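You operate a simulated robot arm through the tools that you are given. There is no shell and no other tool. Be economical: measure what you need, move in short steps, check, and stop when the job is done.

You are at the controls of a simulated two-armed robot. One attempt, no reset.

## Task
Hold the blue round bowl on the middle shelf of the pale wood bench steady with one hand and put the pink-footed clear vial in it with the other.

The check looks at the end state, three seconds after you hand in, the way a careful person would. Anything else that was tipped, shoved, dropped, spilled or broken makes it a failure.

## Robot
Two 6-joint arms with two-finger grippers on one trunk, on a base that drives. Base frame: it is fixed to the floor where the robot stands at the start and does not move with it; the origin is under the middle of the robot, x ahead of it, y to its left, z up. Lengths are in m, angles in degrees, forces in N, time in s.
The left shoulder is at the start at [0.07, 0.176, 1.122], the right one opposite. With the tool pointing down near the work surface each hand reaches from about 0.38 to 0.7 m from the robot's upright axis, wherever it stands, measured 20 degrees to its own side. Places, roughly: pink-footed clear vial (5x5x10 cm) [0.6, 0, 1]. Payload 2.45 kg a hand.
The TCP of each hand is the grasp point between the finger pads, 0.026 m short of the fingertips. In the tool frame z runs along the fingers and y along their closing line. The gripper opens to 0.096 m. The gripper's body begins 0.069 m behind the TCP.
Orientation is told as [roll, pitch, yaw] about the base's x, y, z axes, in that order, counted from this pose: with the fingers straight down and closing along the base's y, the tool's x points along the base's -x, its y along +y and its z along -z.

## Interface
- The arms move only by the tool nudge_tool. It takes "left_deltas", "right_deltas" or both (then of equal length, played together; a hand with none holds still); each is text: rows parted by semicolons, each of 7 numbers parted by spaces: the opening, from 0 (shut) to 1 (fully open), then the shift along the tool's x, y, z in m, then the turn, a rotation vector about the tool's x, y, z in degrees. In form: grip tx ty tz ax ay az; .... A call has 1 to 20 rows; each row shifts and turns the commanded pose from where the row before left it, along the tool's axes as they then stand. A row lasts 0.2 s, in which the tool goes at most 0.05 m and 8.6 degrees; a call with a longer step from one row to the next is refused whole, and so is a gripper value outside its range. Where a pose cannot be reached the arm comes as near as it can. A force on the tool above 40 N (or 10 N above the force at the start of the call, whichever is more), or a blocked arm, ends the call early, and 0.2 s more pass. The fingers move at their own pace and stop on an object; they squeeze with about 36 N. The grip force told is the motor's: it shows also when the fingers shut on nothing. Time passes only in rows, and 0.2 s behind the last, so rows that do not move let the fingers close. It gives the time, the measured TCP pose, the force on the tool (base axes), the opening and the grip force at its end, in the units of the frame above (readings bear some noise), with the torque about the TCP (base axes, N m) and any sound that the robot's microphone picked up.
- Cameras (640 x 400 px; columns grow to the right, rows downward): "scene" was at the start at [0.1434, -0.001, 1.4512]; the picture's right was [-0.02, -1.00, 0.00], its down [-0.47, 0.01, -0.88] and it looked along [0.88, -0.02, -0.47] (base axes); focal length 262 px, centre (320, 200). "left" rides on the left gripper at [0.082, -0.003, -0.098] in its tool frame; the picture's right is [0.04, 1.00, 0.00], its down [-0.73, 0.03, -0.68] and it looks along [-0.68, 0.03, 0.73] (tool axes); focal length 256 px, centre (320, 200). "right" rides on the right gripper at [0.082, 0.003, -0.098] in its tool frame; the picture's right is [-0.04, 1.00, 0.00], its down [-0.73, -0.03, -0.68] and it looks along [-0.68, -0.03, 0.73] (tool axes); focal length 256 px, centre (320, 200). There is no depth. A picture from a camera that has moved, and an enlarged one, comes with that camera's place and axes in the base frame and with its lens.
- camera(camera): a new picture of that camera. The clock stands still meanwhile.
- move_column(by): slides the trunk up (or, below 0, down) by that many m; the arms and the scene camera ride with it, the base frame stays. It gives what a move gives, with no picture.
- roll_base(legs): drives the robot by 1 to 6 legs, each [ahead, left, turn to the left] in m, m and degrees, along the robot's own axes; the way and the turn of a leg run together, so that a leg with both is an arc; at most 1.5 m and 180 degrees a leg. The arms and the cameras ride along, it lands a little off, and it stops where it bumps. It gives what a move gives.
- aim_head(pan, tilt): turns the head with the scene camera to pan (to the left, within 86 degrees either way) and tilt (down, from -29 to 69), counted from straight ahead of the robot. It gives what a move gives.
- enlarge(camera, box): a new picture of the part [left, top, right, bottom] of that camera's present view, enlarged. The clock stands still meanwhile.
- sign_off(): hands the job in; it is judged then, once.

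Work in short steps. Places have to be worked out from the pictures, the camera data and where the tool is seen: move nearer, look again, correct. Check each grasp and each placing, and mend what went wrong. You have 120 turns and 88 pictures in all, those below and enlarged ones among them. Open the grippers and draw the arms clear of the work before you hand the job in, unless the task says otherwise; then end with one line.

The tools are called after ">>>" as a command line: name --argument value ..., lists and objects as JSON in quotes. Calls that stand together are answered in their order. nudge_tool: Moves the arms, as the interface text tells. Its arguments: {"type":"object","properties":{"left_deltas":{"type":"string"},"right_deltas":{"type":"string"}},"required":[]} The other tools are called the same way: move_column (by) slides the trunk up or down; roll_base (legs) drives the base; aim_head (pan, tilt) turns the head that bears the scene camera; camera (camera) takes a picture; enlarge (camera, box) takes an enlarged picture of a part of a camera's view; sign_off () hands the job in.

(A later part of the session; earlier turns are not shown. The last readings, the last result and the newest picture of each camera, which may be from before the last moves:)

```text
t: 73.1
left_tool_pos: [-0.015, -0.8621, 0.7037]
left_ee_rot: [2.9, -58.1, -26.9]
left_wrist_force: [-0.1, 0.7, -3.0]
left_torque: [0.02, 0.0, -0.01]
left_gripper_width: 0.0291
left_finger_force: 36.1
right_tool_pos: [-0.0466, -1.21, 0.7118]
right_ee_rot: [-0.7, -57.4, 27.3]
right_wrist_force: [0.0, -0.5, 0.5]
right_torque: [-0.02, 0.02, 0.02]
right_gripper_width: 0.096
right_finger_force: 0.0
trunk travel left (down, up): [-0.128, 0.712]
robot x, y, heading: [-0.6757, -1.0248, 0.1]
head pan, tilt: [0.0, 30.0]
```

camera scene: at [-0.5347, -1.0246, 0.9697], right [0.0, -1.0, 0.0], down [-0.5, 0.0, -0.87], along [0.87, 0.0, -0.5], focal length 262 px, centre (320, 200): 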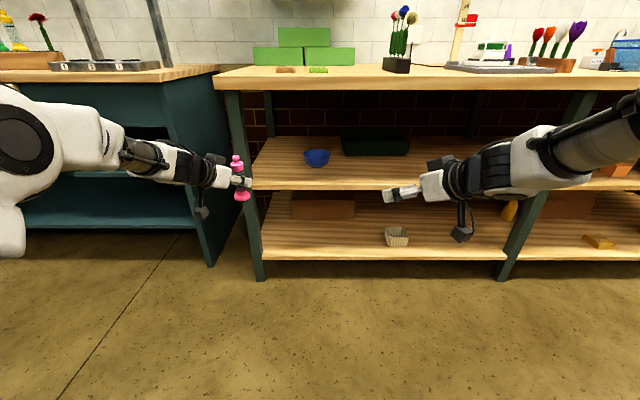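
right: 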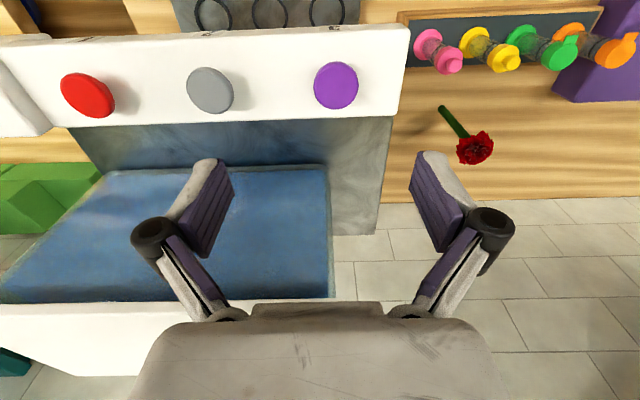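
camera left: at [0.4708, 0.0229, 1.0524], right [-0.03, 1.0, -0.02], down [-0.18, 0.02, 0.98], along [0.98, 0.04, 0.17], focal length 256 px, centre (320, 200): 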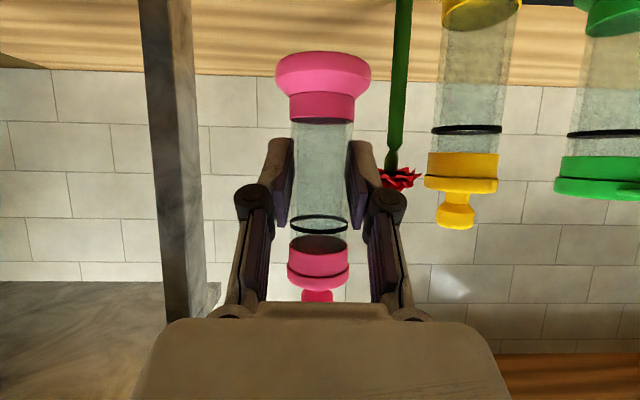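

Good reach. I sidestep 7 cm right and drive ahead 0.35 m, then look.

>>> roll_base --legs '[[0, -0.07, 0], [0.35, 0, 0]]'

>>> camera --camera "scene"

>>> camera --camera "right"

>>> camera --camera "left"

```text
t: 76.0
left_tool_pos: [0.3373, -0.9305, 0.7052]
left_ee_rot: [2.8, -58.3, -26.9]
left_wrist_force: [-0.4, -0.6, -3.8]
left_torque: [-0.01, 0.01, 0.01]
left_gripper_width: 0.0289
left_finger_force: 36.4
right_tool_pos: [0.3051, -1.2796, 0.7123]
right_ee_rot: [-0.4, -57.3, 27.3]
right_wrist_force: [-0.2, 0.2, 0.9]
right_torque: [0.0, -0.01, -0.01]
right_gripper_width: 0.096
right_finger_force: 0.0
trunk travel left (down, up): [-0.128, 0.712]
robot x, y, heading: [-0.3263, -1.0993, 0.0]
head pan, tilt: [0.0, 30.0]
```

```text
60 pictures are left
camera scene: at [-0.1831, -1.0935, 0.9697], right [0.0, -1.0, 0.0], down [-0.5, 0.0, -0.87], along [0.87, 0.0, -0.5], focal length 262 px, centre (320, 200)
```

scene: 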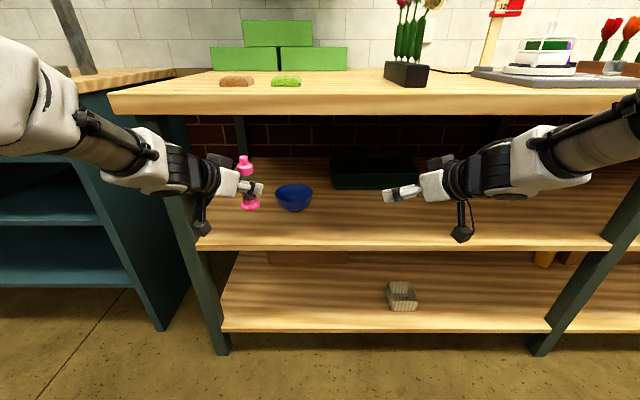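

```text
59 pictures are left
camera right: at [0.1913, -1.334, 0.6967], right [-0.43, 0.9, 0.03], down [-0.15, -0.1, 0.98], along [0.89, 0.42, 0.17], focal length 256 px, centre (320, 200)
```

right: 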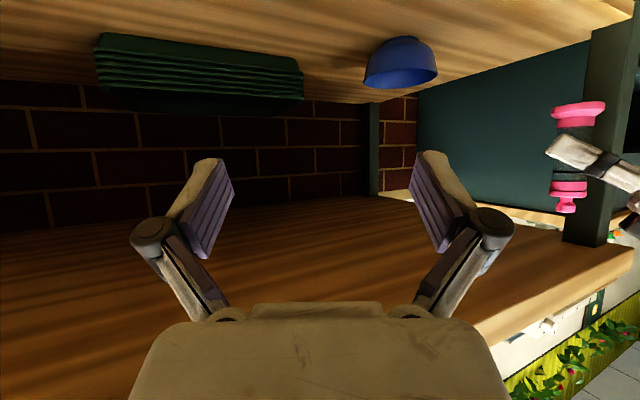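

```text
58 pictures are left
camera left: at [0.2212, -0.88, 0.6869], right [0.39, 0.92, -0.01], down [-0.17, 0.08, 0.98], along [0.9, -0.39, 0.19], focal length 256 px, centre (320, 200)
```

left: 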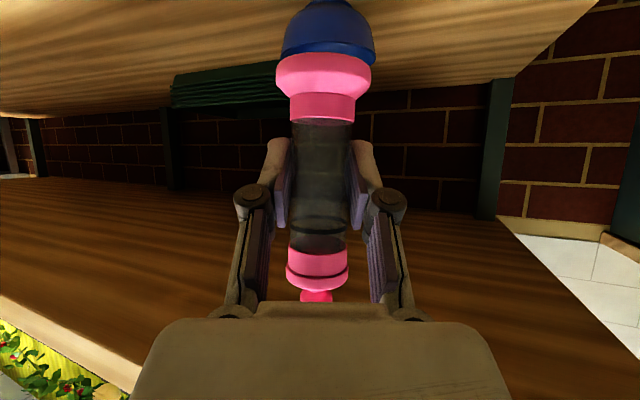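

Everything is clear of contact. I zoom onto the bowl from scene and right cameras for exact rim geometry.

>>> enlarge --camera "scene" --box '[230, 150, 358, 230]'

>>> enlarge --camera "right" --box '[336, 20, 464, 100]'

```text
5.00 times, centred on (294, 190) of scene
camera zoom: at [-0.1831, -1.0935, 0.9697], right [0.0, -1.0, 0.0], down [-0.5, 0.0, -0.87], along [0.87, 0.0, -0.5], focal length 1312 px, centre (450, 250)
```

zoom: 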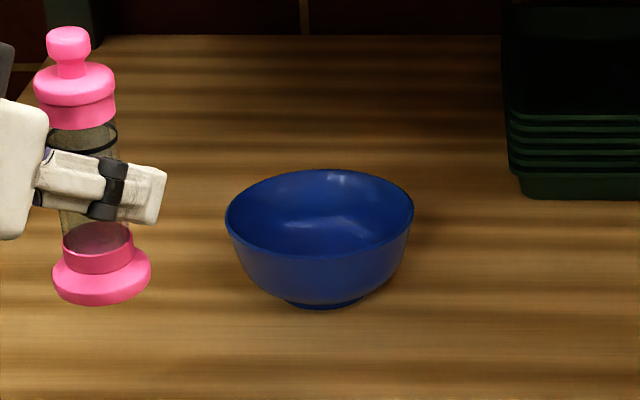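

```text
5.00 times, centred on (400, 60) of right
camera zoom: at [0.1913, -1.334, 0.6967], right [-0.43, 0.9, 0.03], down [-0.15, -0.1, 0.98], along [0.89, 0.42, 0.17], focal length 1280 px, centre (-80, 900)
```

zoom: 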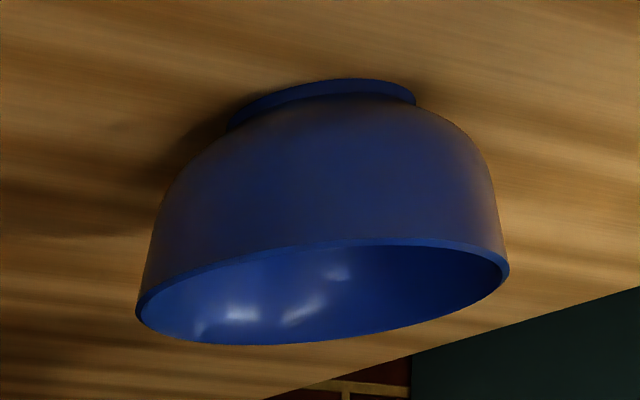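

Rim centre solved from two cameras: [0.546, -1.0115, 0.575], radius 0.059, shelf z≈0.525. I shift the left hand slightly inward (bench leg clearance) and drive ahead 0.13 m.

>>> nudge_tool --left_deltas "0.1 -0.005 -0.018 0.008 0 0 0;0.1 -0.005 -0.018 0.008 0 0 0;0.1 0 0 0 0 0 0"

>>> roll_base --legs '[[0.13, 0, 0]]'

>>> camera --camera "scene"

```text
t: 76.8
left_tool_pos: [0.3377, -0.97, 0.703]
left_ee_rot: [2.7, -58.2, -26.8]
left_wrist_force: [0.6, -0.8, -4.6]
left_torque: [0.04, 0.06, -0.03]
left_gripper_width: 0.0289
left_finger_force: 36.4
right_tool_pos: [0.3057, -1.2797, 0.7111]
right_ee_rot: [-0.5, -57.4, 27.3]
right_wrist_force: [0.3, 0.7, -0.3]
right_torque: [-0.01, -0.04, 0.01]
right_gripper_width: 0.0959
right_finger_force: 0.2
trunk travel left (down, up): [-0.128, 0.712]
robot x, y, heading: [-0.3273, -1.0934, -0.0]
head pan, tilt: [0.0, 30.0]
```

```text
t: 78.1
left_tool_pos: [0.4723, -0.9731, 0.7036]
left_ee_rot: [2.6, -58.0, -26.9]
left_wrist_force: [0.4, -0.9, -3.7]
left_torque: [0.01, -0.01, -0.02]
left_gripper_width: 0.0289
left_finger_force: 35.7
right_tool_pos: [0.438, -1.281, 0.7107]
right_ee_rot: [-0.5, -57.3, 27.1]
right_wrist_force: [0.0, 0.6, -0.6]
right_torque: [0.02, 0.01, -0.02]
right_gripper_width: 0.0963
right_finger_force: 0.0
trunk travel left (down, up): [-0.128, 0.712]
robot x, y, heading: [-0.1913, -1.0959, 0.1]
head pan, tilt: [0.0, 30.0]
```

```text
55 pictures are left
camera scene: at [-0.0499, -1.0941, 0.9696], right [0.0, -1.0, 0.0], down [-0.5, 0.0, -0.87], along [0.87, 0.0, -0.5], focal length 262 px, centre (320, 200)
```

scene: 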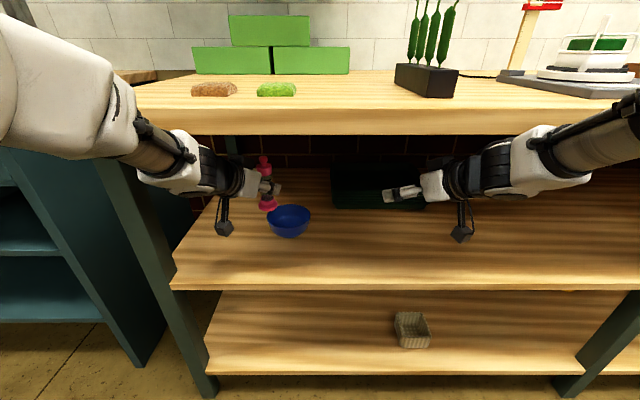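

Clear so far. I bring the right hand to about 8 cm above the pinch point on the bowl's right rim, with half-open fingers.

>>> nudge_tool --right_deltas "0.55 -0.0119 0.022 0.0358 0 0 0;0.55 -0.0119 0.022 0.0358 0 0 0;0.55 -0.0119 0.022 0.0358 0 0 0;0.55 -0.0119 0.022 0.0358 0 0 0;0.55 -0.0119 0.022 0.0358 0 0 0;0.55 -0.0119 0.022 0.0358 0 0 0;0.55 0 0 0 0 0 0"

>>> camera --camera "scene"

>>> camera --camera "right"

```text
t: 79.9
left_tool_pos: [0.4669, -0.9847, 0.7076]
left_ee_rot: [3.5, -58.1, -28.3]
left_wrist_force: [-0.5, 0.2, -2.6]
left_torque: [0.02, 0.03, -0.02]
left_gripper_width: 0.0287
left_finger_force: 36.0
right_tool_pos: [0.5798, -1.1236, 0.6584]
right_ee_rot: [6.5, -57.2, 17.0]
right_wrist_force: [0.0, -0.7, -0.8]
right_torque: [-0.01, 0.02, -0.03]
right_gripper_width: 0.0528
right_finger_force: 0.0
trunk travel left (down, up): [-0.128, 0.712]
robot x, y, heading: [-0.1955, -1.0998, -1.1]
head pan, tilt: [0.0, 30.0]
stopped in row 7 (right hand): the arm was blocked; the commanded pose is now the measured one
```

```text
54 pictures are left
camera scene: at [-0.0574, -1.1004, 0.9721], right [-0.02, -1.0, -0.01], down [-0.5, 0.01, -0.87], along [0.87, -0.01, -0.5], focal length 262 px, centre (320, 200)
```

scene: 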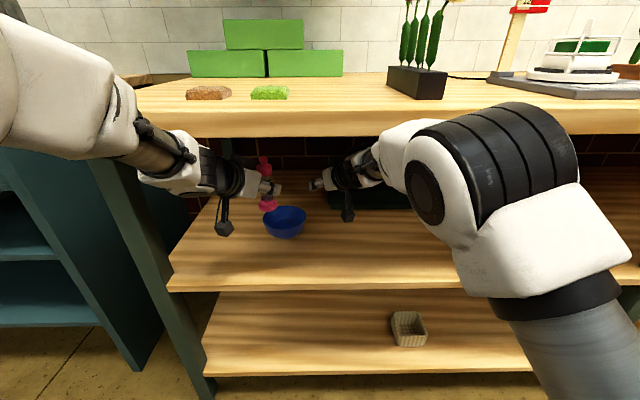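

```text
53 pictures are left
camera right: at [0.462, -1.1676, 0.6438], right [-0.36, 0.93, 0.1], down [-0.13, -0.15, 0.98], along [0.92, 0.34, 0.17], focal length 256 px, centre (320, 200)
```

right: 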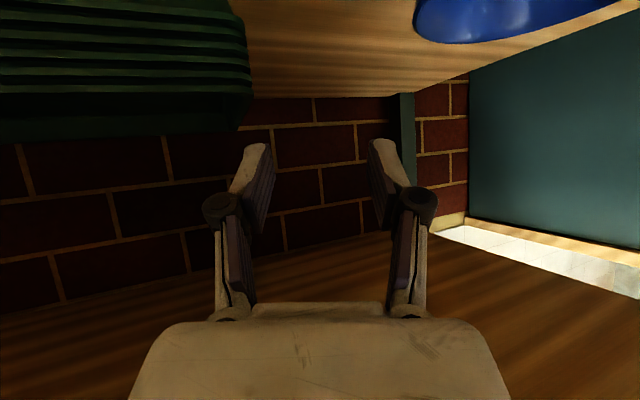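

The right elbow folded up against the bench's front edge and the arm stopped; the bowl is untouched. I back the base 0.2 m to free it so the arm can work more stretched.

>>> roll_base --legs '[[-0.2, 0, 1.1]]'

>>> camera --camera "scene"

```text
t: 81.5
left_tool_pos: [0.2683, -0.9649, 0.7032]
left_ee_rot: [2.7, -58.3, -26.3]
left_wrist_force: [0.4, 0.7, -3.7]
left_torque: [0.0, 0.01, 0.01]
left_gripper_width: 0.0288
left_finger_force: 36.2
right_tool_pos: [0.3853, -1.0985, 0.6593]
right_ee_rot: [6.0, -57.3, 19.0]
right_wrist_force: [0.9, 0.5, 0.6]
right_torque: [0.0, -0.01, 0.01]
right_gripper_width: 0.0528
right_finger_force: 0.1
trunk travel left (down, up): [-0.128, 0.712]
robot x, y, heading: [-0.3934, -1.0966, 0.6]
head pan, tilt: [0.0, 30.0]
```

```text
52 pictures are left
camera scene: at [-0.2526, -1.0918, 0.9699], right [0.01, -1.0, 0.0], down [-0.5, -0.01, -0.87], along [0.87, 0.01, -0.5], focal length 262 px, centre (320, 200)
```

scene: 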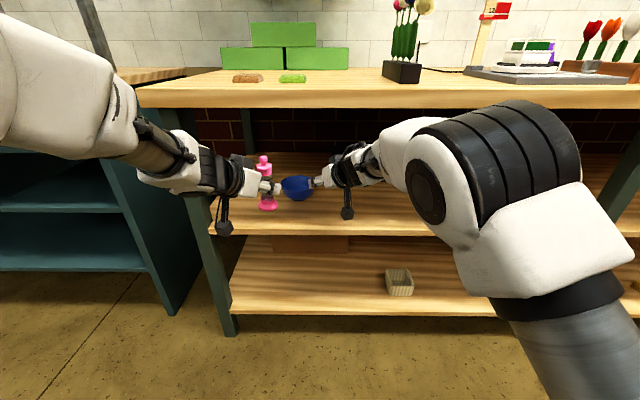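

Freed, nothing moved. From this stand-off I straighten the right tool's twist and extend it toward above the right rim, watching whether the arm reaches.

>>> nudge_tool --right_deltas "0.55 -0.02 -0.0102 0.031 0 0 -3.9;0.55 -0.02 -0.0102 0.031 0 0 0;0.55 -0.02 -0.0102 0.031 0 0 0;0.55 -0.02 -0.0102 0.031 0 0 0;0.55 0 0 0 0 0 0"

>>> camera --camera "scene"

```text
t: 82.7
left_tool_pos: [0.2685, -0.9646, 0.7031]
left_ee_rot: [2.8, -58.3, -26.3]
left_wrist_force: [0.4, -0.3, -3.1]
left_torque: [0.01, 0.02, 0.02]
left_gripper_width: 0.0292
left_finger_force: 36.2
right_tool_pos: [0.4854, -1.0826, 0.6587]
right_ee_rot: [-0.1, -57.5, 26.2]
right_wrist_force: [-0.1, 0.0, 0.2]
right_torque: [0.03, -0.01, -0.02]
right_gripper_width: 0.053
right_finger_force: 0.1
right hand out of reach, approached as far as the arm can: row 3, 4
trunk travel left (down, up): [-0.128, 0.712]
robot x, y, heading: [-0.3935, -1.0948, 0.4]
head pan, tilt: [0.0, 30.0]
```

```text
51 pictures are left
camera scene: at [-0.2524, -1.0918, 0.9698], right [0.01, -1.0, 0.0], down [-0.5, 0.0, -0.87], along [0.87, 0.01, -0.5], focal length 262 px, centre (320, 200)
```

scene: 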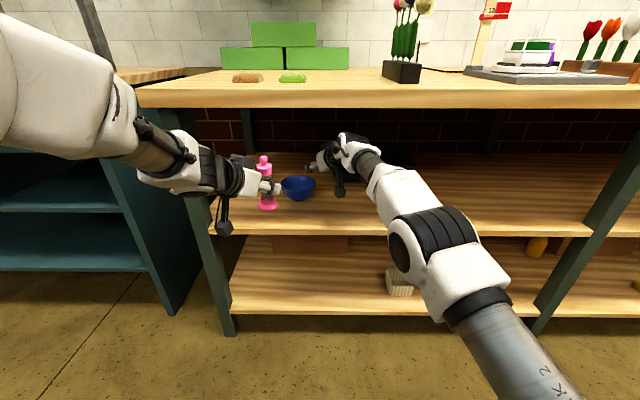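

The right arm is now stretched with a low elbow; its limit is about 9 cm short. I drive ahead 0.09 m.

>>> roll_base --legs '[[0.09, 0, -0.4]]'

>>> enlarge --camera "scene" --box '[200, 120, 392, 240]'

>>> camera --camera "right"

```text
t: 83.8
left_tool_pos: [0.3593, -0.9682, 0.7031]
left_ee_rot: [2.7, -58.1, -26.6]
left_wrist_force: [-1.4, -0.3, -4.4]
left_torque: [-0.01, 0.02, 0.03]
left_gripper_width: 0.0292
left_finger_force: 35.9
right_tool_pos: [0.5754, -1.087, 0.6579]
right_ee_rot: [0.0, -57.3, 25.8]
right_wrist_force: [0.9, 0.0, -0.9]
right_torque: [0.0, 0.0, 0.03]
right_gripper_width: 0.0529
right_finger_force: 0.1
trunk travel left (down, up): [-0.128, 0.712]
robot x, y, heading: [-0.3072, -1.0958, 0.3]
head pan, tilt: [0.0, 30.0]
```

```text
3.33 times, centred on (296, 180) of scene
camera zoom: at [-0.1618, -1.092, 0.9696], right [0.0, -1.0, 0.0], down [-0.5, 0.0, -0.87], along [0.87, 0.0, -0.5], focal length 875 px, centre (400, 267)
```

zoom: 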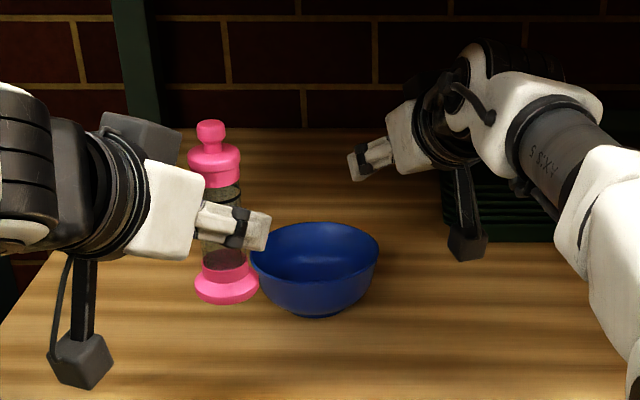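

```text
49 pictures are left
camera right: at [0.4603, -1.1392, 0.6433], right [-0.42, 0.91, 0.03], down [-0.15, -0.1, 0.98], along [0.9, 0.4, 0.18], focal length 256 px, centre (320, 200)
```

right: 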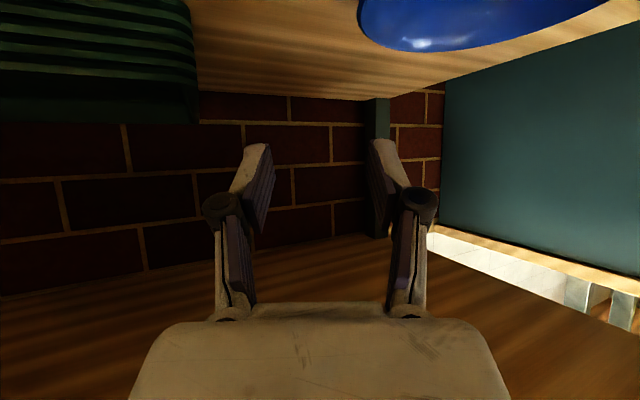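

Bowl unmoved. I shift the right tool ~2 cm toward the bowl and lower 4 cm, then re-check alignment over the rim.

>>> nudge_tool --right_deltas "0.55 -0.002 0.0105 0.0035 0 0 0;0.55 -0.002 0.0105 0.0035 0 0 0;0.55 0.017 0 0.0108 0 0 0;0.55 0.017 0 0.0108 0 0 0;0.55 0 0 0 0 0 0"

>>> enlarge --camera "scene" --box '[230, 130, 390, 230]'

>>> camera --camera "right"

```text
t: 85.0
left_tool_pos: [0.3594, -0.9679, 0.7026]
left_ee_rot: [2.6, -58.1, -26.7]
left_wrist_force: [0.5, -0.4, -4.0]
left_torque: [0.0, 0.0, -0.02]
left_gripper_width: 0.029
left_finger_force: 35.8
right_tool_pos: [0.5735, -1.0641, 0.6201]
right_ee_rot: [-0.1, -57.5, 26.0]
right_wrist_force: [0.3, -1.0, -0.7]
right_torque: [-0.01, -0.01, 0.0]
right_gripper_width: 0.0528
right_finger_force: 0.1
trunk travel left (down, up): [-0.128, 0.712]
robot x, y, heading: [-0.3071, -1.091, 0.3]
head pan, tilt: [0.0, 30.0]
```

```text
4.00 times, centred on (310, 180) of scene
camera zoom: at [-0.1625, -1.092, 0.9697], right [0.0, -1.0, 0.0], down [-0.5, 0.0, -0.87], along [0.87, 0.0, -0.5], focal length 1050 px, centre (360, 280)
```

zoom: 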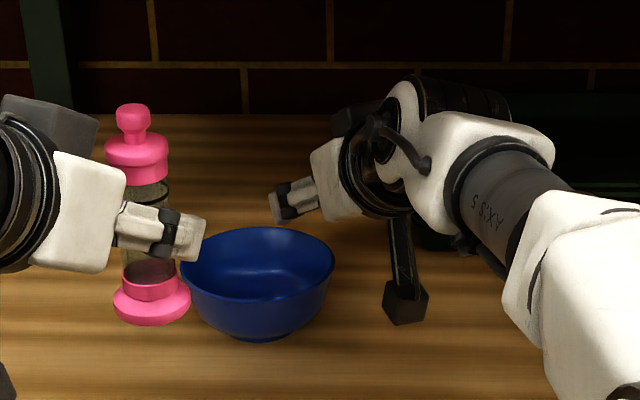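

```text
47 pictures are left
camera right: at [0.4589, -1.1162, 0.6044], right [-0.42, 0.91, 0.03], down [-0.15, -0.1, 0.98], along [0.9, 0.4, 0.18], focal length 256 px, centre (320, 200)
```

right: 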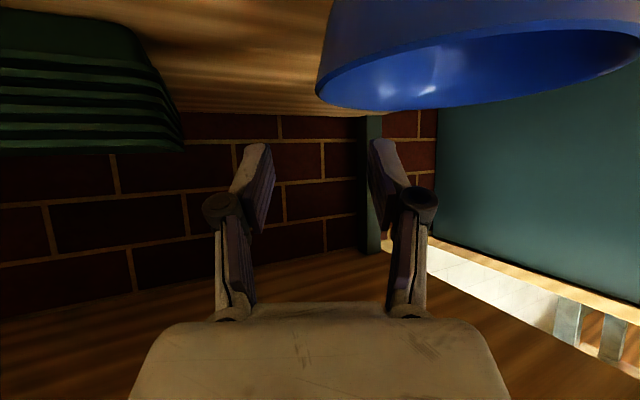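

The rim's right edge is right between the fingers. I lower 4 cm so the fingers straddle the wall.

>>> nudge_tool --right_deltas "0.55 0.017 0 0.0108 0 0 0;0.55 0.017 0 0.0108 0 0 0;0.55 0 0 0 0 0 0"

>>> enlarge --camera "scene" --box '[230, 130, 390, 230]'

>>> camera --camera "right"

```text
t: 85.8
left_tool_pos: [0.3595, -0.9681, 0.7029]
left_ee_rot: [2.7, -58.1, -26.7]
left_wrist_force: [0.1, -0.7, -3.2]
left_torque: [0.02, -0.01, -0.03]
left_gripper_width: 0.029
left_finger_force: 36.0
right_tool_pos: [0.5734, -1.0633, 0.5779]
right_ee_rot: [-0.1, -57.5, 26.0]
right_wrist_force: [-0.2, 0.9, 0.0]
right_torque: [-0.03, 0.01, 0.03]
right_gripper_width: 0.0529
right_finger_force: 0.1
trunk travel left (down, up): [-0.128, 0.712]
robot x, y, heading: [-0.3084, -1.0941, 0.1]
head pan, tilt: [0.0, 30.0]
```

```text
4.00 times, centred on (310, 180) of scene
camera zoom: at [-0.1625, -1.092, 0.9698], right [0.0, -1.0, 0.0], down [-0.5, 0.0, -0.87], along [0.87, 0.0, -0.5], focal length 1050 px, centre (360, 280)
```

zoom: 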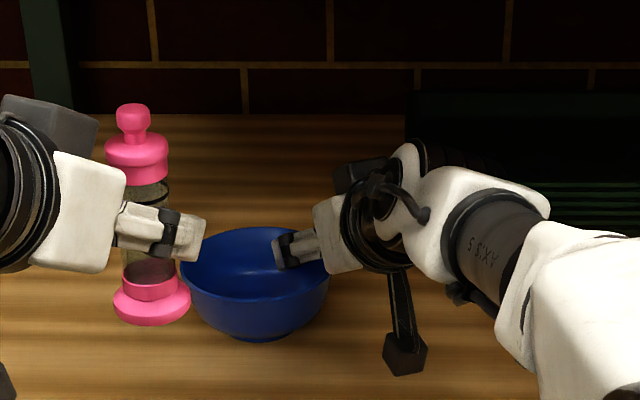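

```text
45 pictures are left
camera right: at [0.4578, -1.1169, 0.5632], right [-0.42, 0.91, 0.03], down [-0.15, -0.1, 0.98], along [0.9, 0.4, 0.18], focal length 256 px, centre (320, 200)
```

right: 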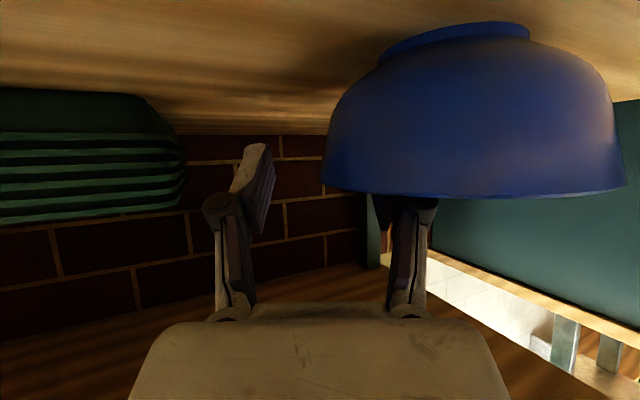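

The fingers straddle the wall, centred within ~1 mm. I close in gentle steps.

>>> nudge_tool --right_deltas "0.45 0 0 0 0 0 0;0.35 0 0 0 0 0 0;0.25 0 0 0 0 0 0;0.15 0 0 0 0 0 0;0.1 0 0 0 0 0 0;0.05 0 0 0 0 0 0;0 0 0 0 0 0 0;0 0 0 0 0 0 0"

>>> enlarge --camera "scene" --box '[230, 130, 390, 230]'

>>> camera --camera "right"

```text
t: 87.6
left_tool_pos: [0.3575, -0.9674, 0.7036]
left_ee_rot: [2.7, -58.2, -26.6]
left_wrist_force: [0.2, -0.3, -3.7]
left_torque: [0.01, 0.05, -0.01]
left_gripper_width: 0.0289
left_finger_force: 35.8
right_tool_pos: [0.5725, -1.0642, 0.5814]
right_ee_rot: [-0.1, -57.6, 25.9]
right_wrist_force: [-0.1, 1.2, 7.9]
right_torque: [0.79, 0.25, 0.0]
right_gripper_width: 0.0077
right_finger_force: 35.6
trunk travel left (down, up): [-0.128, 0.712]
robot x, y, heading: [-0.3068, -1.0914, 0.1]
head pan, tilt: [0.0, 30.0]
```

```text
4.00 times, centred on (310, 180) of scene
camera zoom: at [-0.1636, -1.092, 0.97], right [0.0, -1.0, 0.0], down [-0.5, 0.0, -0.87], along [0.87, 0.0, -0.5], focal length 1050 px, centre (360, 280)
```

zoom: 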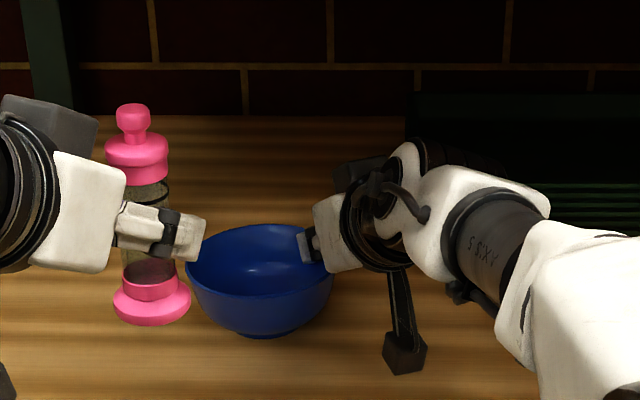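

```text
43 pictures are left
camera right: at [0.4574, -1.1166, 0.5651], right [-0.42, 0.91, 0.03], down [-0.15, -0.1, 0.98], along [0.9, 0.4, 0.18], focal length 256 px, centre (320, 200)
```

right: 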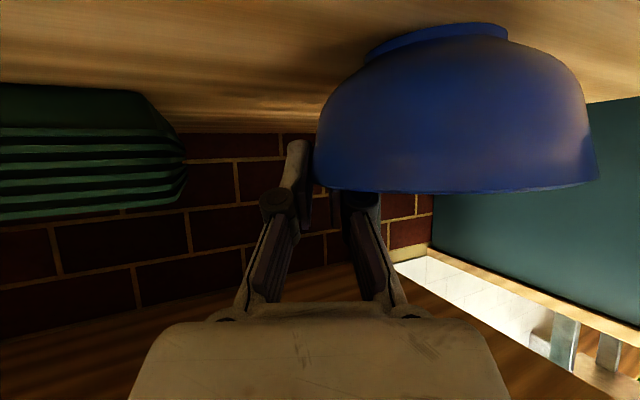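

The bowl's wall is pinched (7.7 mm, 36 N) and pressed to the shelf; its centre is now ~[0.548, -1.014]. I carry the vial over it at height.

>>> nudge_tool --left_deltas "0.1 0 0 0 3.4 0 0.4;0.1 -0.0196 0.0101 0.0316 0 0 0;0.1 -0.0196 0.0101 0.0316 0 0 0;0.1 -0.0196 0.0101 0.0316 0 0 0;0.1 -0.0196 0.0101 0.0316 0 0 0;0.1 -0.0196 0.0101 0.0316 0 0 0;0.1 0 0 0 0 0 0"

>>> camera --camera "scene"

>>> camera --camera "left"

>>> camera --camera "right"

```text
t: 89.2
left_tool_pos: [0.5458, -1.0094, 0.6997]
left_ee_rot: [0.0, -58.3, -27.4]
left_wrist_force: [0.2, 0.1, -3.4]
left_torque: [0.0, 0.03, 0.02]
left_gripper_width: 0.0289
left_finger_force: 35.5
right_tool_pos: [0.5729, -1.0644, 0.5797]
right_ee_rot: [-0.2, -57.6, 25.9]
right_wrist_force: [-0.2, -0.3, 9.8]
right_torque: [0.74, 0.12, -0.02]
right_gripper_width: 0.0079
right_finger_force: 36.4
trunk travel left (down, up): [-0.128, 0.712]
robot x, y, heading: [-0.3058, -1.0953, 0.3]
head pan, tilt: [0.0, 30.0]
```

```text
42 pictures are left
camera scene: at [-0.1633, -1.0922, 0.9699], right [0.0, -1.0, 0.0], down [-0.5, 0.0, -0.87], along [0.87, 0.0, -0.5], focal length 262 px, centre (320, 200)
```

scene: 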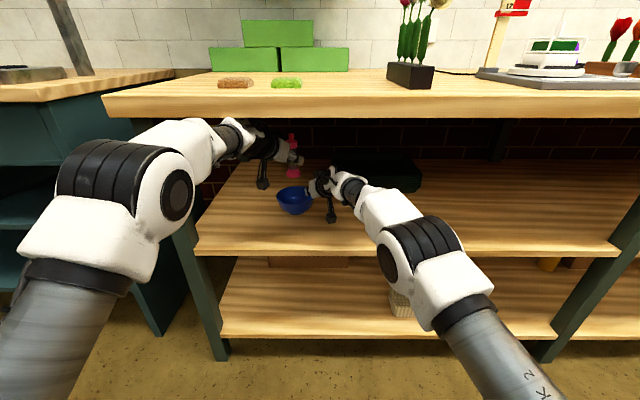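

```text
41 pictures are left
camera left: at [0.4318, -0.9542, 0.6828], right [0.44, 0.9, -0.03], down [-0.15, 0.11, 0.98], along [0.88, -0.43, 0.19], focal length 256 px, centre (320, 200)
```

left: 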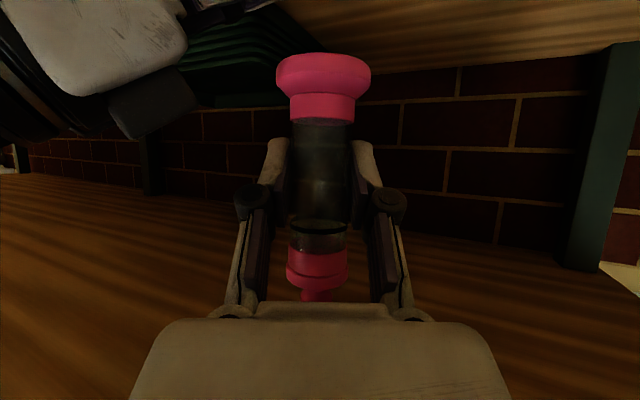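

```text
40 pictures are left
camera right: at [0.4575, -1.1171, 0.5644], right [-0.42, 0.91, 0.03], down [-0.15, -0.1, 0.98], along [0.9, 0.4, 0.18], focal length 256 px, centre (320, 200)
```

right: 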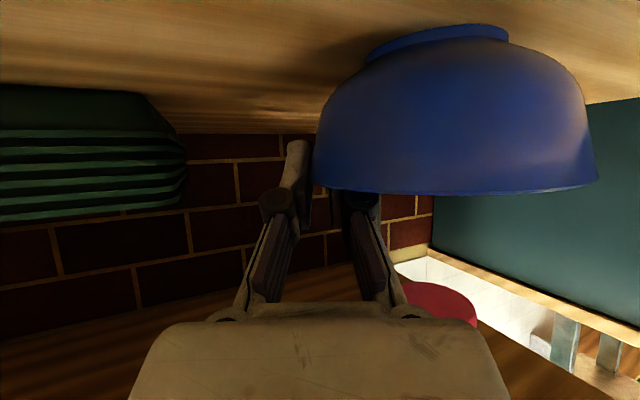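

The vial hangs above the bowl's centre and upright. I lower it 8 cm into the bowl and look before the final touch.

>>> nudge_tool --left_deltas "0.1 0.0171 0 0.0105 0 0 0;0.1 0.0171 0 0.0105 0 0 0;0.1 0.0171 0 0.0105 0 0 0;0.1 0.0171 0 0.0105 0 0 0;0.1 0 0 0 0 0 0"

>>> enlarge --camera "scene" --box '[220, 120, 380, 220]'

>>> camera --camera "right"

>>> camera --camera "left"

```text
t: 90.4
left_tool_pos: [0.5446, -1.01, 0.6222]
left_ee_rot: [0.1, -58.2, -27.5]
left_wrist_force: [-0.9, 0.3, -4.3]
left_torque: [-0.04, 0.02, 0.02]
left_gripper_width: 0.029
left_finger_force: 36.2
right_tool_pos: [0.5718, -1.0645, 0.5798]
right_ee_rot: [-0.1, -57.6, 25.9]
right_wrist_force: [0.9, -2.0, 9.4]
right_torque: [0.71, 0.11, -0.03]
right_gripper_width: 0.0079
right_finger_force: 35.5
trunk travel left (down, up): [-0.128, 0.712]
robot x, y, heading: [-0.3034, -1.0955, 0.3]
head pan, tilt: [0.0, 30.0]
```

```text
4.00 times, centred on (300, 170) of scene
camera zoom: at [-0.1635, -1.0923, 0.9699], right [0.0, -1.0, 0.0], down [-0.5, 0.0, -0.87], along [0.87, 0.0, -0.5], focal length 1050 px, centre (400, 320)
```

zoom: 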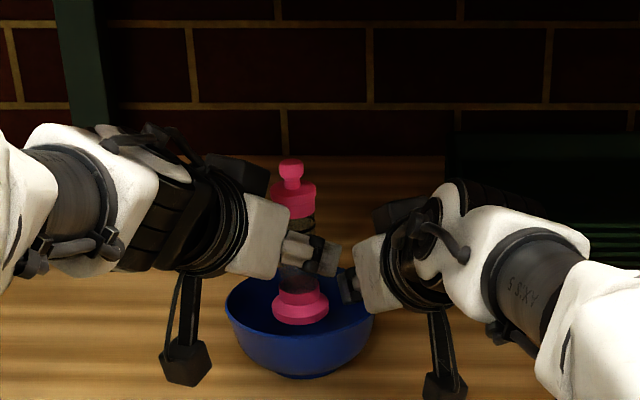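

```text
38 pictures are left
camera right: at [0.4574, -1.117, 0.5646], right [-0.42, 0.91, 0.03], down [-0.15, -0.1, 0.98], along [0.9, 0.4, 0.18], focal length 256 px, centre (320, 200)
```

right: 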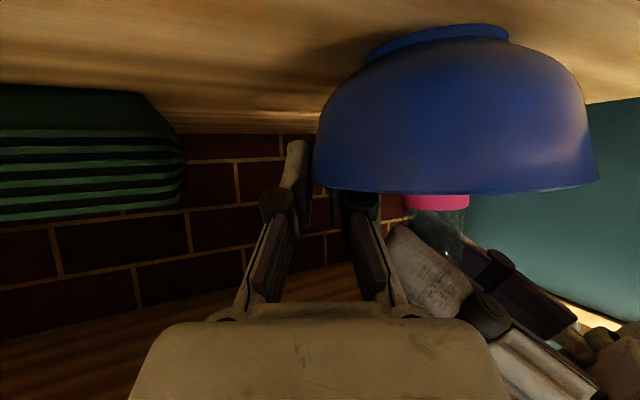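

```text
37 pictures are left
camera left: at [0.4319, -0.9551, 0.6047], right [0.44, 0.9, -0.03], down [-0.16, 0.11, 0.98], along [0.88, -0.43, 0.19], focal length 256 px, centre (320, 200)
```

left: 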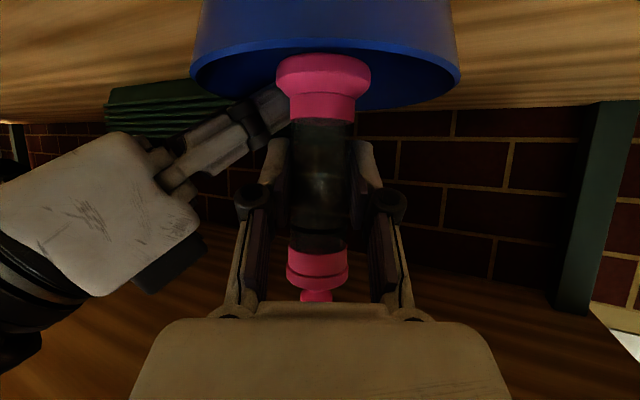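

No contact yet; vial foot is inside the rim, about 3 mm from centre toward the right hand. I nudge 4 mm left and lower 1.4 cm.

>>> nudge_tool --left_deltas "0.1 0 0.004 0 0 0 0;0.1 0.006 0 0.0037 0 0 0;0.1 0.006 0 0.0037 0 0 0;0.1 0 0 0 0 0 0"

>>> camera --camera "left"

```text
t: 91.4
left_tool_pos: [0.548, -1.005, 0.6096]
left_ee_rot: [0.1, -58.2, -27.5]
left_wrist_force: [0.8, -0.9, -3.7]
left_torque: [0.05, 0.05, -0.01]
left_gripper_width: 0.029
left_finger_force: 36.0
right_tool_pos: [0.5727, -1.0653, 0.5793]
right_ee_rot: [-0.1, -57.6, 25.9]
right_wrist_force: [1.1, -1.4, 8.7]
right_torque: [0.7, 0.11, -0.06]
right_gripper_width: 0.0081
right_finger_force: 35.7
trunk travel left (down, up): [-0.128, 0.712]
robot x, y, heading: [-0.3063, -1.0974, 0.2]
head pan, tilt: [0.0, 30.0]
```

```text
36 pictures are left
camera left: at [0.4345, -0.9496, 0.592], right [0.44, 0.9, -0.03], down [-0.16, 0.11, 0.98], along [0.88, -0.43, 0.19], focal length 256 px, centre (320, 200)
```

left: 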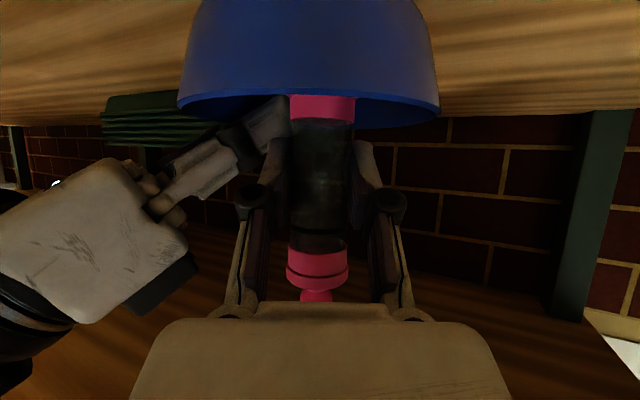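

The overshoot puts the vial ~5 mm left of centre now; I come back 4 mm and lower in small steps feeling for contact.

>>> nudge_tool --left_deltas "0.1 0 -0.004 0 0 0 0;0.1 0.0043 0 0.0026 0 0 0;0.1 0.0034 0 0.0021 0 0 0;0.1 0 0 0 0 0 0"

```text
t: 92.4
left_tool_pos: [0.5456, -1.008, 0.599]
left_ee_rot: [0.0, -58.2, -27.4]
left_wrist_force: [0.3, -0.8, -4.1]
left_torque: [0.0, 0.04, 0.02]
left_gripper_width: 0.0291
left_finger_force: 36.4
right_tool_pos: [0.573, -1.0652, 0.5792]
right_ee_rot: [-0.1, -57.6, 25.8]
right_wrist_force: [0.6, -1.8, 8.7]
right_torque: [0.73, 0.12, -0.02]
right_gripper_width: 0.0079
right_finger_force: 35.3
trunk travel left (down, up): [-0.128, 0.712]
robot x, y, heading: [-0.3056, -1.0974, 0.2]
head pan, tilt: [0.0, 30.0]
```

No contact yet (left force still just the vial's weight). I continue down in 3 mm rows.

>>> nudge_tool --left_deltas "0.1 0.0026 0 0.0016 0 0 0;0.1 0.0026 0 0.0016 0 0 0;0.1 0 0 0 0 0 0"

>>> camera --camera "left"

>>> enlarge --camera "scene" --box '[220, 120, 380, 220]'

```text
t: 93.2
left_tool_pos: [0.5457, -1.008, 0.5936]
left_ee_rot: [0.1, -58.2, -27.5]
left_wrist_force: [0.5, 0.0, -4.3]
left_torque: [0.01, 0.01, -0.02]
left_gripper_width: 0.0292
left_finger_force: 35.5
right_tool_pos: [0.5721, -1.0646, 0.5813]
right_ee_rot: [-0.1, -57.6, 26.0]
right_wrist_force: [1.2, -1.6, 9.6]
right_torque: [0.71, 0.13, -0.03]
right_gripper_width: 0.0075
right_finger_force: 35.7
trunk travel left (down, up): [-0.128, 0.712]
robot x, y, heading: [-0.3084, -1.0922, 0.0]
head pan, tilt: [0.0, 30.0]
```

```text
35 pictures are left
camera left: at [0.4331, -0.9527, 0.5768], right [0.44, 0.9, -0.03], down [-0.16, 0.11, 0.98], along [0.88, -0.43, 0.19], focal length 256 px, centre (320, 200)
```

left: 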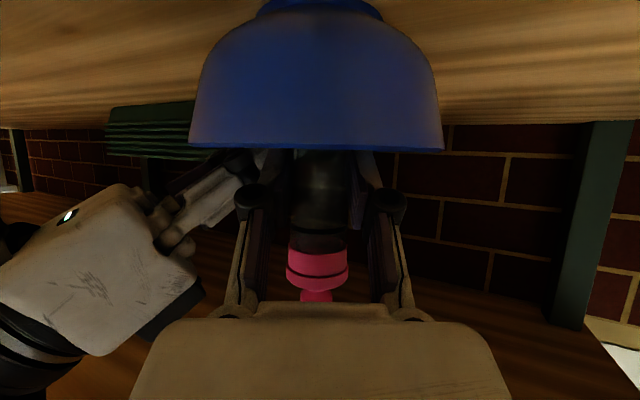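

```text
4.00 times, centred on (300, 170) of scene
camera zoom: at [-0.1635, -1.0923, 0.9699], right [0.0, -1.0, 0.0], down [-0.5, 0.0, -0.87], along [0.87, 0.0, -0.5], focal length 1050 px, centre (400, 320)
```

zoom: 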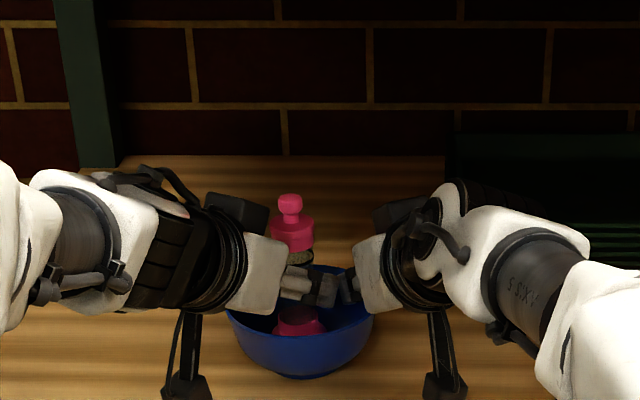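

Still no contact. A few more millimetres down, in small rows.

>>> nudge_tool --left_deltas "0.1 0.0021 0 0.0013 0 0 0;0.1 0.0021 0 0.0013 0 0 0;0.1 0 0 0 0 0 0"

```text
t: 94.0
left_tool_pos: [0.5468, -1.007, 0.589]
left_ee_rot: [0.1, -58.2, -27.4]
left_wrist_force: [0.7, -1.0, -3.3]
left_torque: [-0.01, -0.02, 0.0]
left_gripper_width: 0.0291
left_finger_force: 36.0
right_tool_pos: [0.5726, -1.0636, 0.5801]
right_ee_rot: [0.0, -57.6, 25.9]
right_wrist_force: [0.4, -1.0, 9.0]
right_torque: [0.71, 0.15, -0.03]
right_gripper_width: 0.008
right_finger_force: 36.0
trunk travel left (down, up): [-0.128, 0.712]
robot x, y, heading: [-0.3044, -1.0921, -0.0]
head pan, tilt: [0.0, 30.0]
```

>>> nudge_tool --left_deltas "0.1 0.0021 0 0.0013 0 0 0;0.1 0.0017 0 0.001 0 0 0;0.1 0 0 0 0 0 0"

>>> enlarge --camera "scene" --box '[250, 140, 346, 200]'

```text
t: 94.8
left_tool_pos: [0.5461, -1.0078, 0.584]
left_ee_rot: [0.0, -58.1, -27.4]
left_wrist_force: [0.9, 0.0, -3.4]
left_torque: [0.02, -0.03, -0.02]
left_gripper_width: 0.0291
left_finger_force: 35.9
right_tool_pos: [0.5724, -1.0646, 0.5795]
right_ee_rot: [0.0, -57.6, 25.9]
right_wrist_force: [0.7, -1.4, 8.2]
right_torque: [0.7, 0.13, -0.01]
right_gripper_width: 0.0081
right_finger_force: 35.8
trunk travel left (down, up): [-0.128, 0.712]
robot x, y, heading: [-0.3055, -1.093, 0.3]
head pan, tilt: [0.0, 30.0]
```

```text
6.67 times, centred on (298, 170) of scene
camera zoom: at [-0.1635, -1.0922, 0.9699], right [0.0, -1.0, 0.0], down [-0.5, 0.0, -0.87], along [0.87, 0.0, -0.5], focal length 1750 px, centre (467, 400)
```

zoom: 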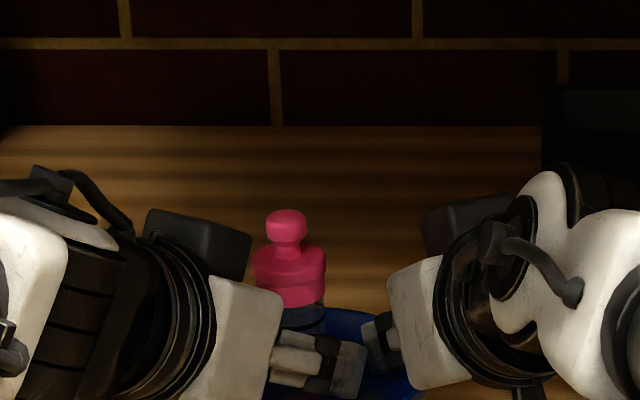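

>>> nudge_tool --left_deltas "0.1 0.0017 0 0.001 0 0 0;0.1 0.0017 0 0.001 0 0 0;0.1 0 0 0 0 0 0"

```text
t: 95.6
left_tool_pos: [0.5465, -1.008, 0.5835]
left_ee_rot: [0.2, -58.3, -27.5]
left_wrist_force: [0.7, 0.8, 8.1]
left_torque: [-0.12, 0.08, 0.0]
left_gripper_width: 0.0293
left_finger_force: 35.6
right_tool_pos: [0.5718, -1.0639, 0.5796]
right_ee_rot: [-0.1, -57.6, 25.9]
right_wrist_force: [2.7, 0.4, 3.8]
right_torque: [0.9, -0.23, -0.2]
right_gripper_width: 0.0079
right_finger_force: 36.0
trunk travel left (down, up): [-0.128, 0.712]
robot x, y, heading: [-0.3069, -1.096, 0.3]
head pan, tilt: [0.0, 30.0]
```

Contact: the foot now rests on the bowl floor (force rose by 12 N). I relieve a millimetre and open the left fingers slightly.

>>> nudge_tool --left_deltas "0.1 -0.0012 0 -0.0007 0 0 0;0.33 0 0 0 0 0 0;0.38 0 0 0 0 0 0;0.44 0 0 0 0 0 0;0.44 0 0 0 0 0 0"

>>> camera --camera "left"

>>> enlarge --camera "scene" --box '[220, 120, 380, 220]'

```text
t: 96.8
left_tool_pos: [0.5457, -1.008, 0.5811]
left_ee_rot: [0.1, -58.2, -27.4]
left_wrist_force: [0.1, 0.1, -0.7]
left_torque: [0.0, 0.0, 0.01]
left_gripper_width: 0.042
left_finger_force: 0.0
right_tool_pos: [0.5716, -1.0635, 0.5789]
right_ee_rot: [-0.1, -57.6, 25.9]
right_wrist_force: [-0.3, 0.0, 7.2]
right_torque: [0.73, 0.19, 0.02]
right_gripper_width: 0.008
right_finger_force: 35.6
trunk travel left (down, up): [-0.128, 0.712]
robot x, y, heading: [-0.3063, -1.0941, 0.2]
head pan, tilt: [0.0, 30.0]
```

```text
32 pictures are left
camera left: at [0.4322, -0.9529, 0.5651], right [0.44, 0.9, -0.03], down [-0.16, 0.11, 0.98], along [0.88, -0.43, 0.19], focal length 256 px, centre (320, 200)
```

left: 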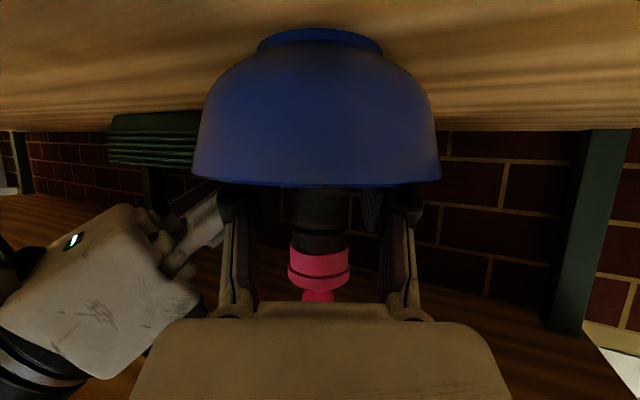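

```text
4.00 times, centred on (300, 170) of scene
camera zoom: at [-0.1638, -1.0922, 0.97], right [0.0, -1.0, 0.0], down [-0.5, 0.0, -0.87], along [0.87, 0.0, -0.5], focal length 1050 px, centre (400, 320)
```

zoom: 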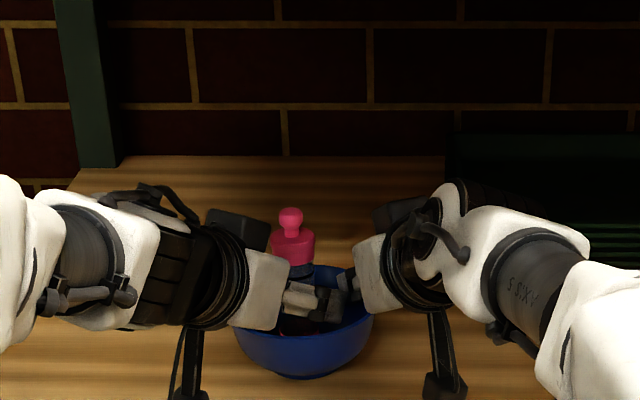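

The vial stands free and upright in the bowl. I withdraw the left hand along its finger axis, then horizontally, while the right keeps holding.

>>> nudge_tool --left_deltas "0.44 0 0 -0.015 0 0 0;0.44 0 0 -0.02 0 0 0;0.44 0 0 -0.025 0 0 0;0.44 0 0 -0.03 0 0 0;0.44 0.0158 0 -0.0255 0 0 0;0.44 0.0158 0 -0.0255 0 0 0;0.44 0.0158 0 -0.0255 0 0 0;0.44 0 0 0 0 0 0"

>>> enlarge --camera "scene" --box '[220, 120, 380, 220]'

```text
t: 98.6
left_tool_pos: [0.397, -0.9318, 0.6292]
left_ee_rot: [0.1, -58.2, -27.5]
left_wrist_force: [0.1, 0.4, -0.8]
left_torque: [-0.01, 0.02, -0.04]
left_gripper_width: 0.0421
left_finger_force: 0.1
right_tool_pos: [0.5714, -1.0642, 0.5808]
right_ee_rot: [-0.2, -57.5, 25.9]
right_wrist_force: [0.4, -0.1, 6.8]
right_torque: [0.72, 0.24, 0.0]
right_gripper_width: 0.0079
right_finger_force: 35.6
trunk travel left (down, up): [-0.128, 0.712]
robot x, y, heading: [-0.3051, -1.0997, 0.2]
head pan, tilt: [0.0, 30.0]
```

```text
4.00 times, centred on (300, 170) of scene
camera zoom: at [-0.1638, -1.0921, 0.97], right [0.0, -1.0, 0.0], down [-0.5, 0.0, -0.87], along [0.87, 0.0, -0.5], focal length 1050 px, centre (400, 320)
```

zoom: 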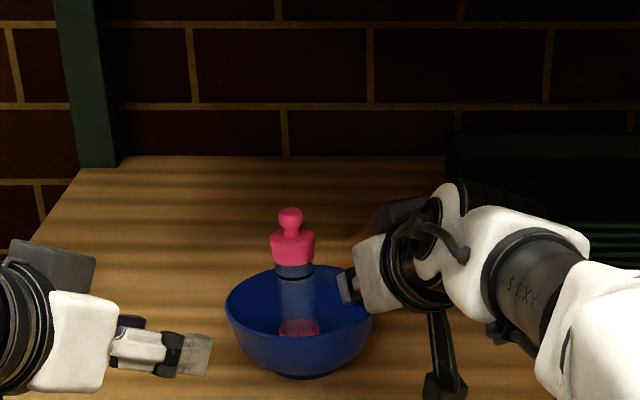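

The vial stands well in the bowl. I now release the rim slowly.

>>> nudge_tool --right_deltas "0.1 0 0 0 0 0 0;0.13 0 0 0 0 0 0;0.17 0 0 0 0 0 0;0.22 0 0 0 0 0 0;0.28 0 0 0 0 0 0;0.33 0 0 0 0 0 0;0.33 0 0 0 0 0 0"

>>> enlarge --camera "scene" --box '[220, 120, 380, 220]'

>>> camera --camera "right"

```text
t: 100.2
left_tool_pos: [0.3979, -0.9302, 0.6297]
left_ee_rot: [0.0, -58.1, -27.5]
left_wrist_force: [-0.8, -0.1, -0.4]
left_torque: [0.06, 0.01, 0.0]
left_gripper_width: 0.0423
left_finger_force: 0.1
right_tool_pos: [0.5727, -1.0641, 0.5789]
right_ee_rot: [-0.1, -57.5, 25.9]
right_wrist_force: [-0.6, -0.1, 0.2]
right_torque: [0.02, -0.02, 0.02]
right_gripper_width: 0.0317
right_finger_force: 0.1
trunk travel left (down, up): [-0.128, 0.712]
robot x, y, heading: [-0.3041, -1.0938, -0.1]
head pan, tilt: [0.0, 30.0]
```

```text
4.00 times, centred on (300, 170) of scene
camera zoom: at [-0.1629, -1.0921, 0.9698], right [0.0, -1.0, 0.0], down [-0.5, 0.0, -0.87], along [0.87, 0.0, -0.5], focal length 1050 px, centre (400, 320)
```

zoom: 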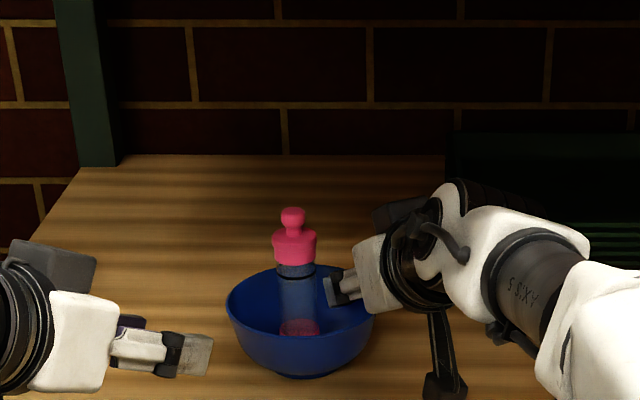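

```text
28 pictures are left
camera right: at [0.4576, -1.1168, 0.5638], right [-0.42, 0.91, 0.03], down [-0.15, -0.1, 0.98], along [0.9, 0.4, 0.18], focal length 256 px, centre (320, 200)
```

right: 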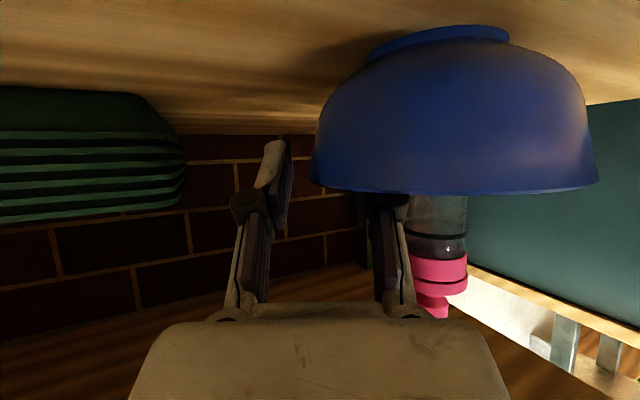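

Released cleanly. I raise the right hand straight up off the rim, then away to the right.

>>> nudge_tool --right_deltas "0.33 -0.0126 0 -0.008 0 0 0;0.33 -0.0168 0 -0.0107 0 0 0;0.33 -0.0168 0 -0.0107 0 0 0;0.33 0 -0.025 0 0 0 0;0.33 0 -0.025 0 0 0 0;0.33 0 0 0 0 0 0"

>>> camera --camera "scene"

```text
t: 101.6
left_tool_pos: [0.3981, -0.9316, 0.6288]
left_ee_rot: [-0.1, -58.3, -27.4]
left_wrist_force: [0.6, -0.7, -0.3]
left_torque: [0.0, 0.01, 0.02]
left_gripper_width: 0.0423
left_finger_force: 0.0
right_tool_pos: [0.5879, -1.1177, 0.6326]
right_ee_rot: [-0.1, -57.4, 26.0]
right_wrist_force: [0.6, 0.7, 0.8]
right_torque: [-0.01, 0.01, -0.01]
right_gripper_width: 0.0317
right_finger_force: 0.1
right hand out of reach, approached as far as the arm can: row 5
trunk travel left (down, up): [-0.128, 0.712]
robot x, y, heading: [-0.3063, -1.0952, 0.1]
head pan, tilt: [0.0, 30.0]
```

```text
27 pictures are left
camera scene: at [-0.163, -1.0921, 0.9698], right [0.0, -1.0, 0.0], down [-0.5, 0.0, -0.87], along [0.87, 0.0, -0.5], focal length 262 px, centre (320, 200)
```

scene: 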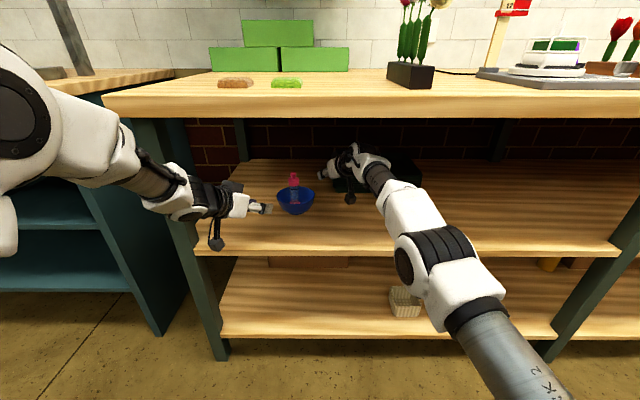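

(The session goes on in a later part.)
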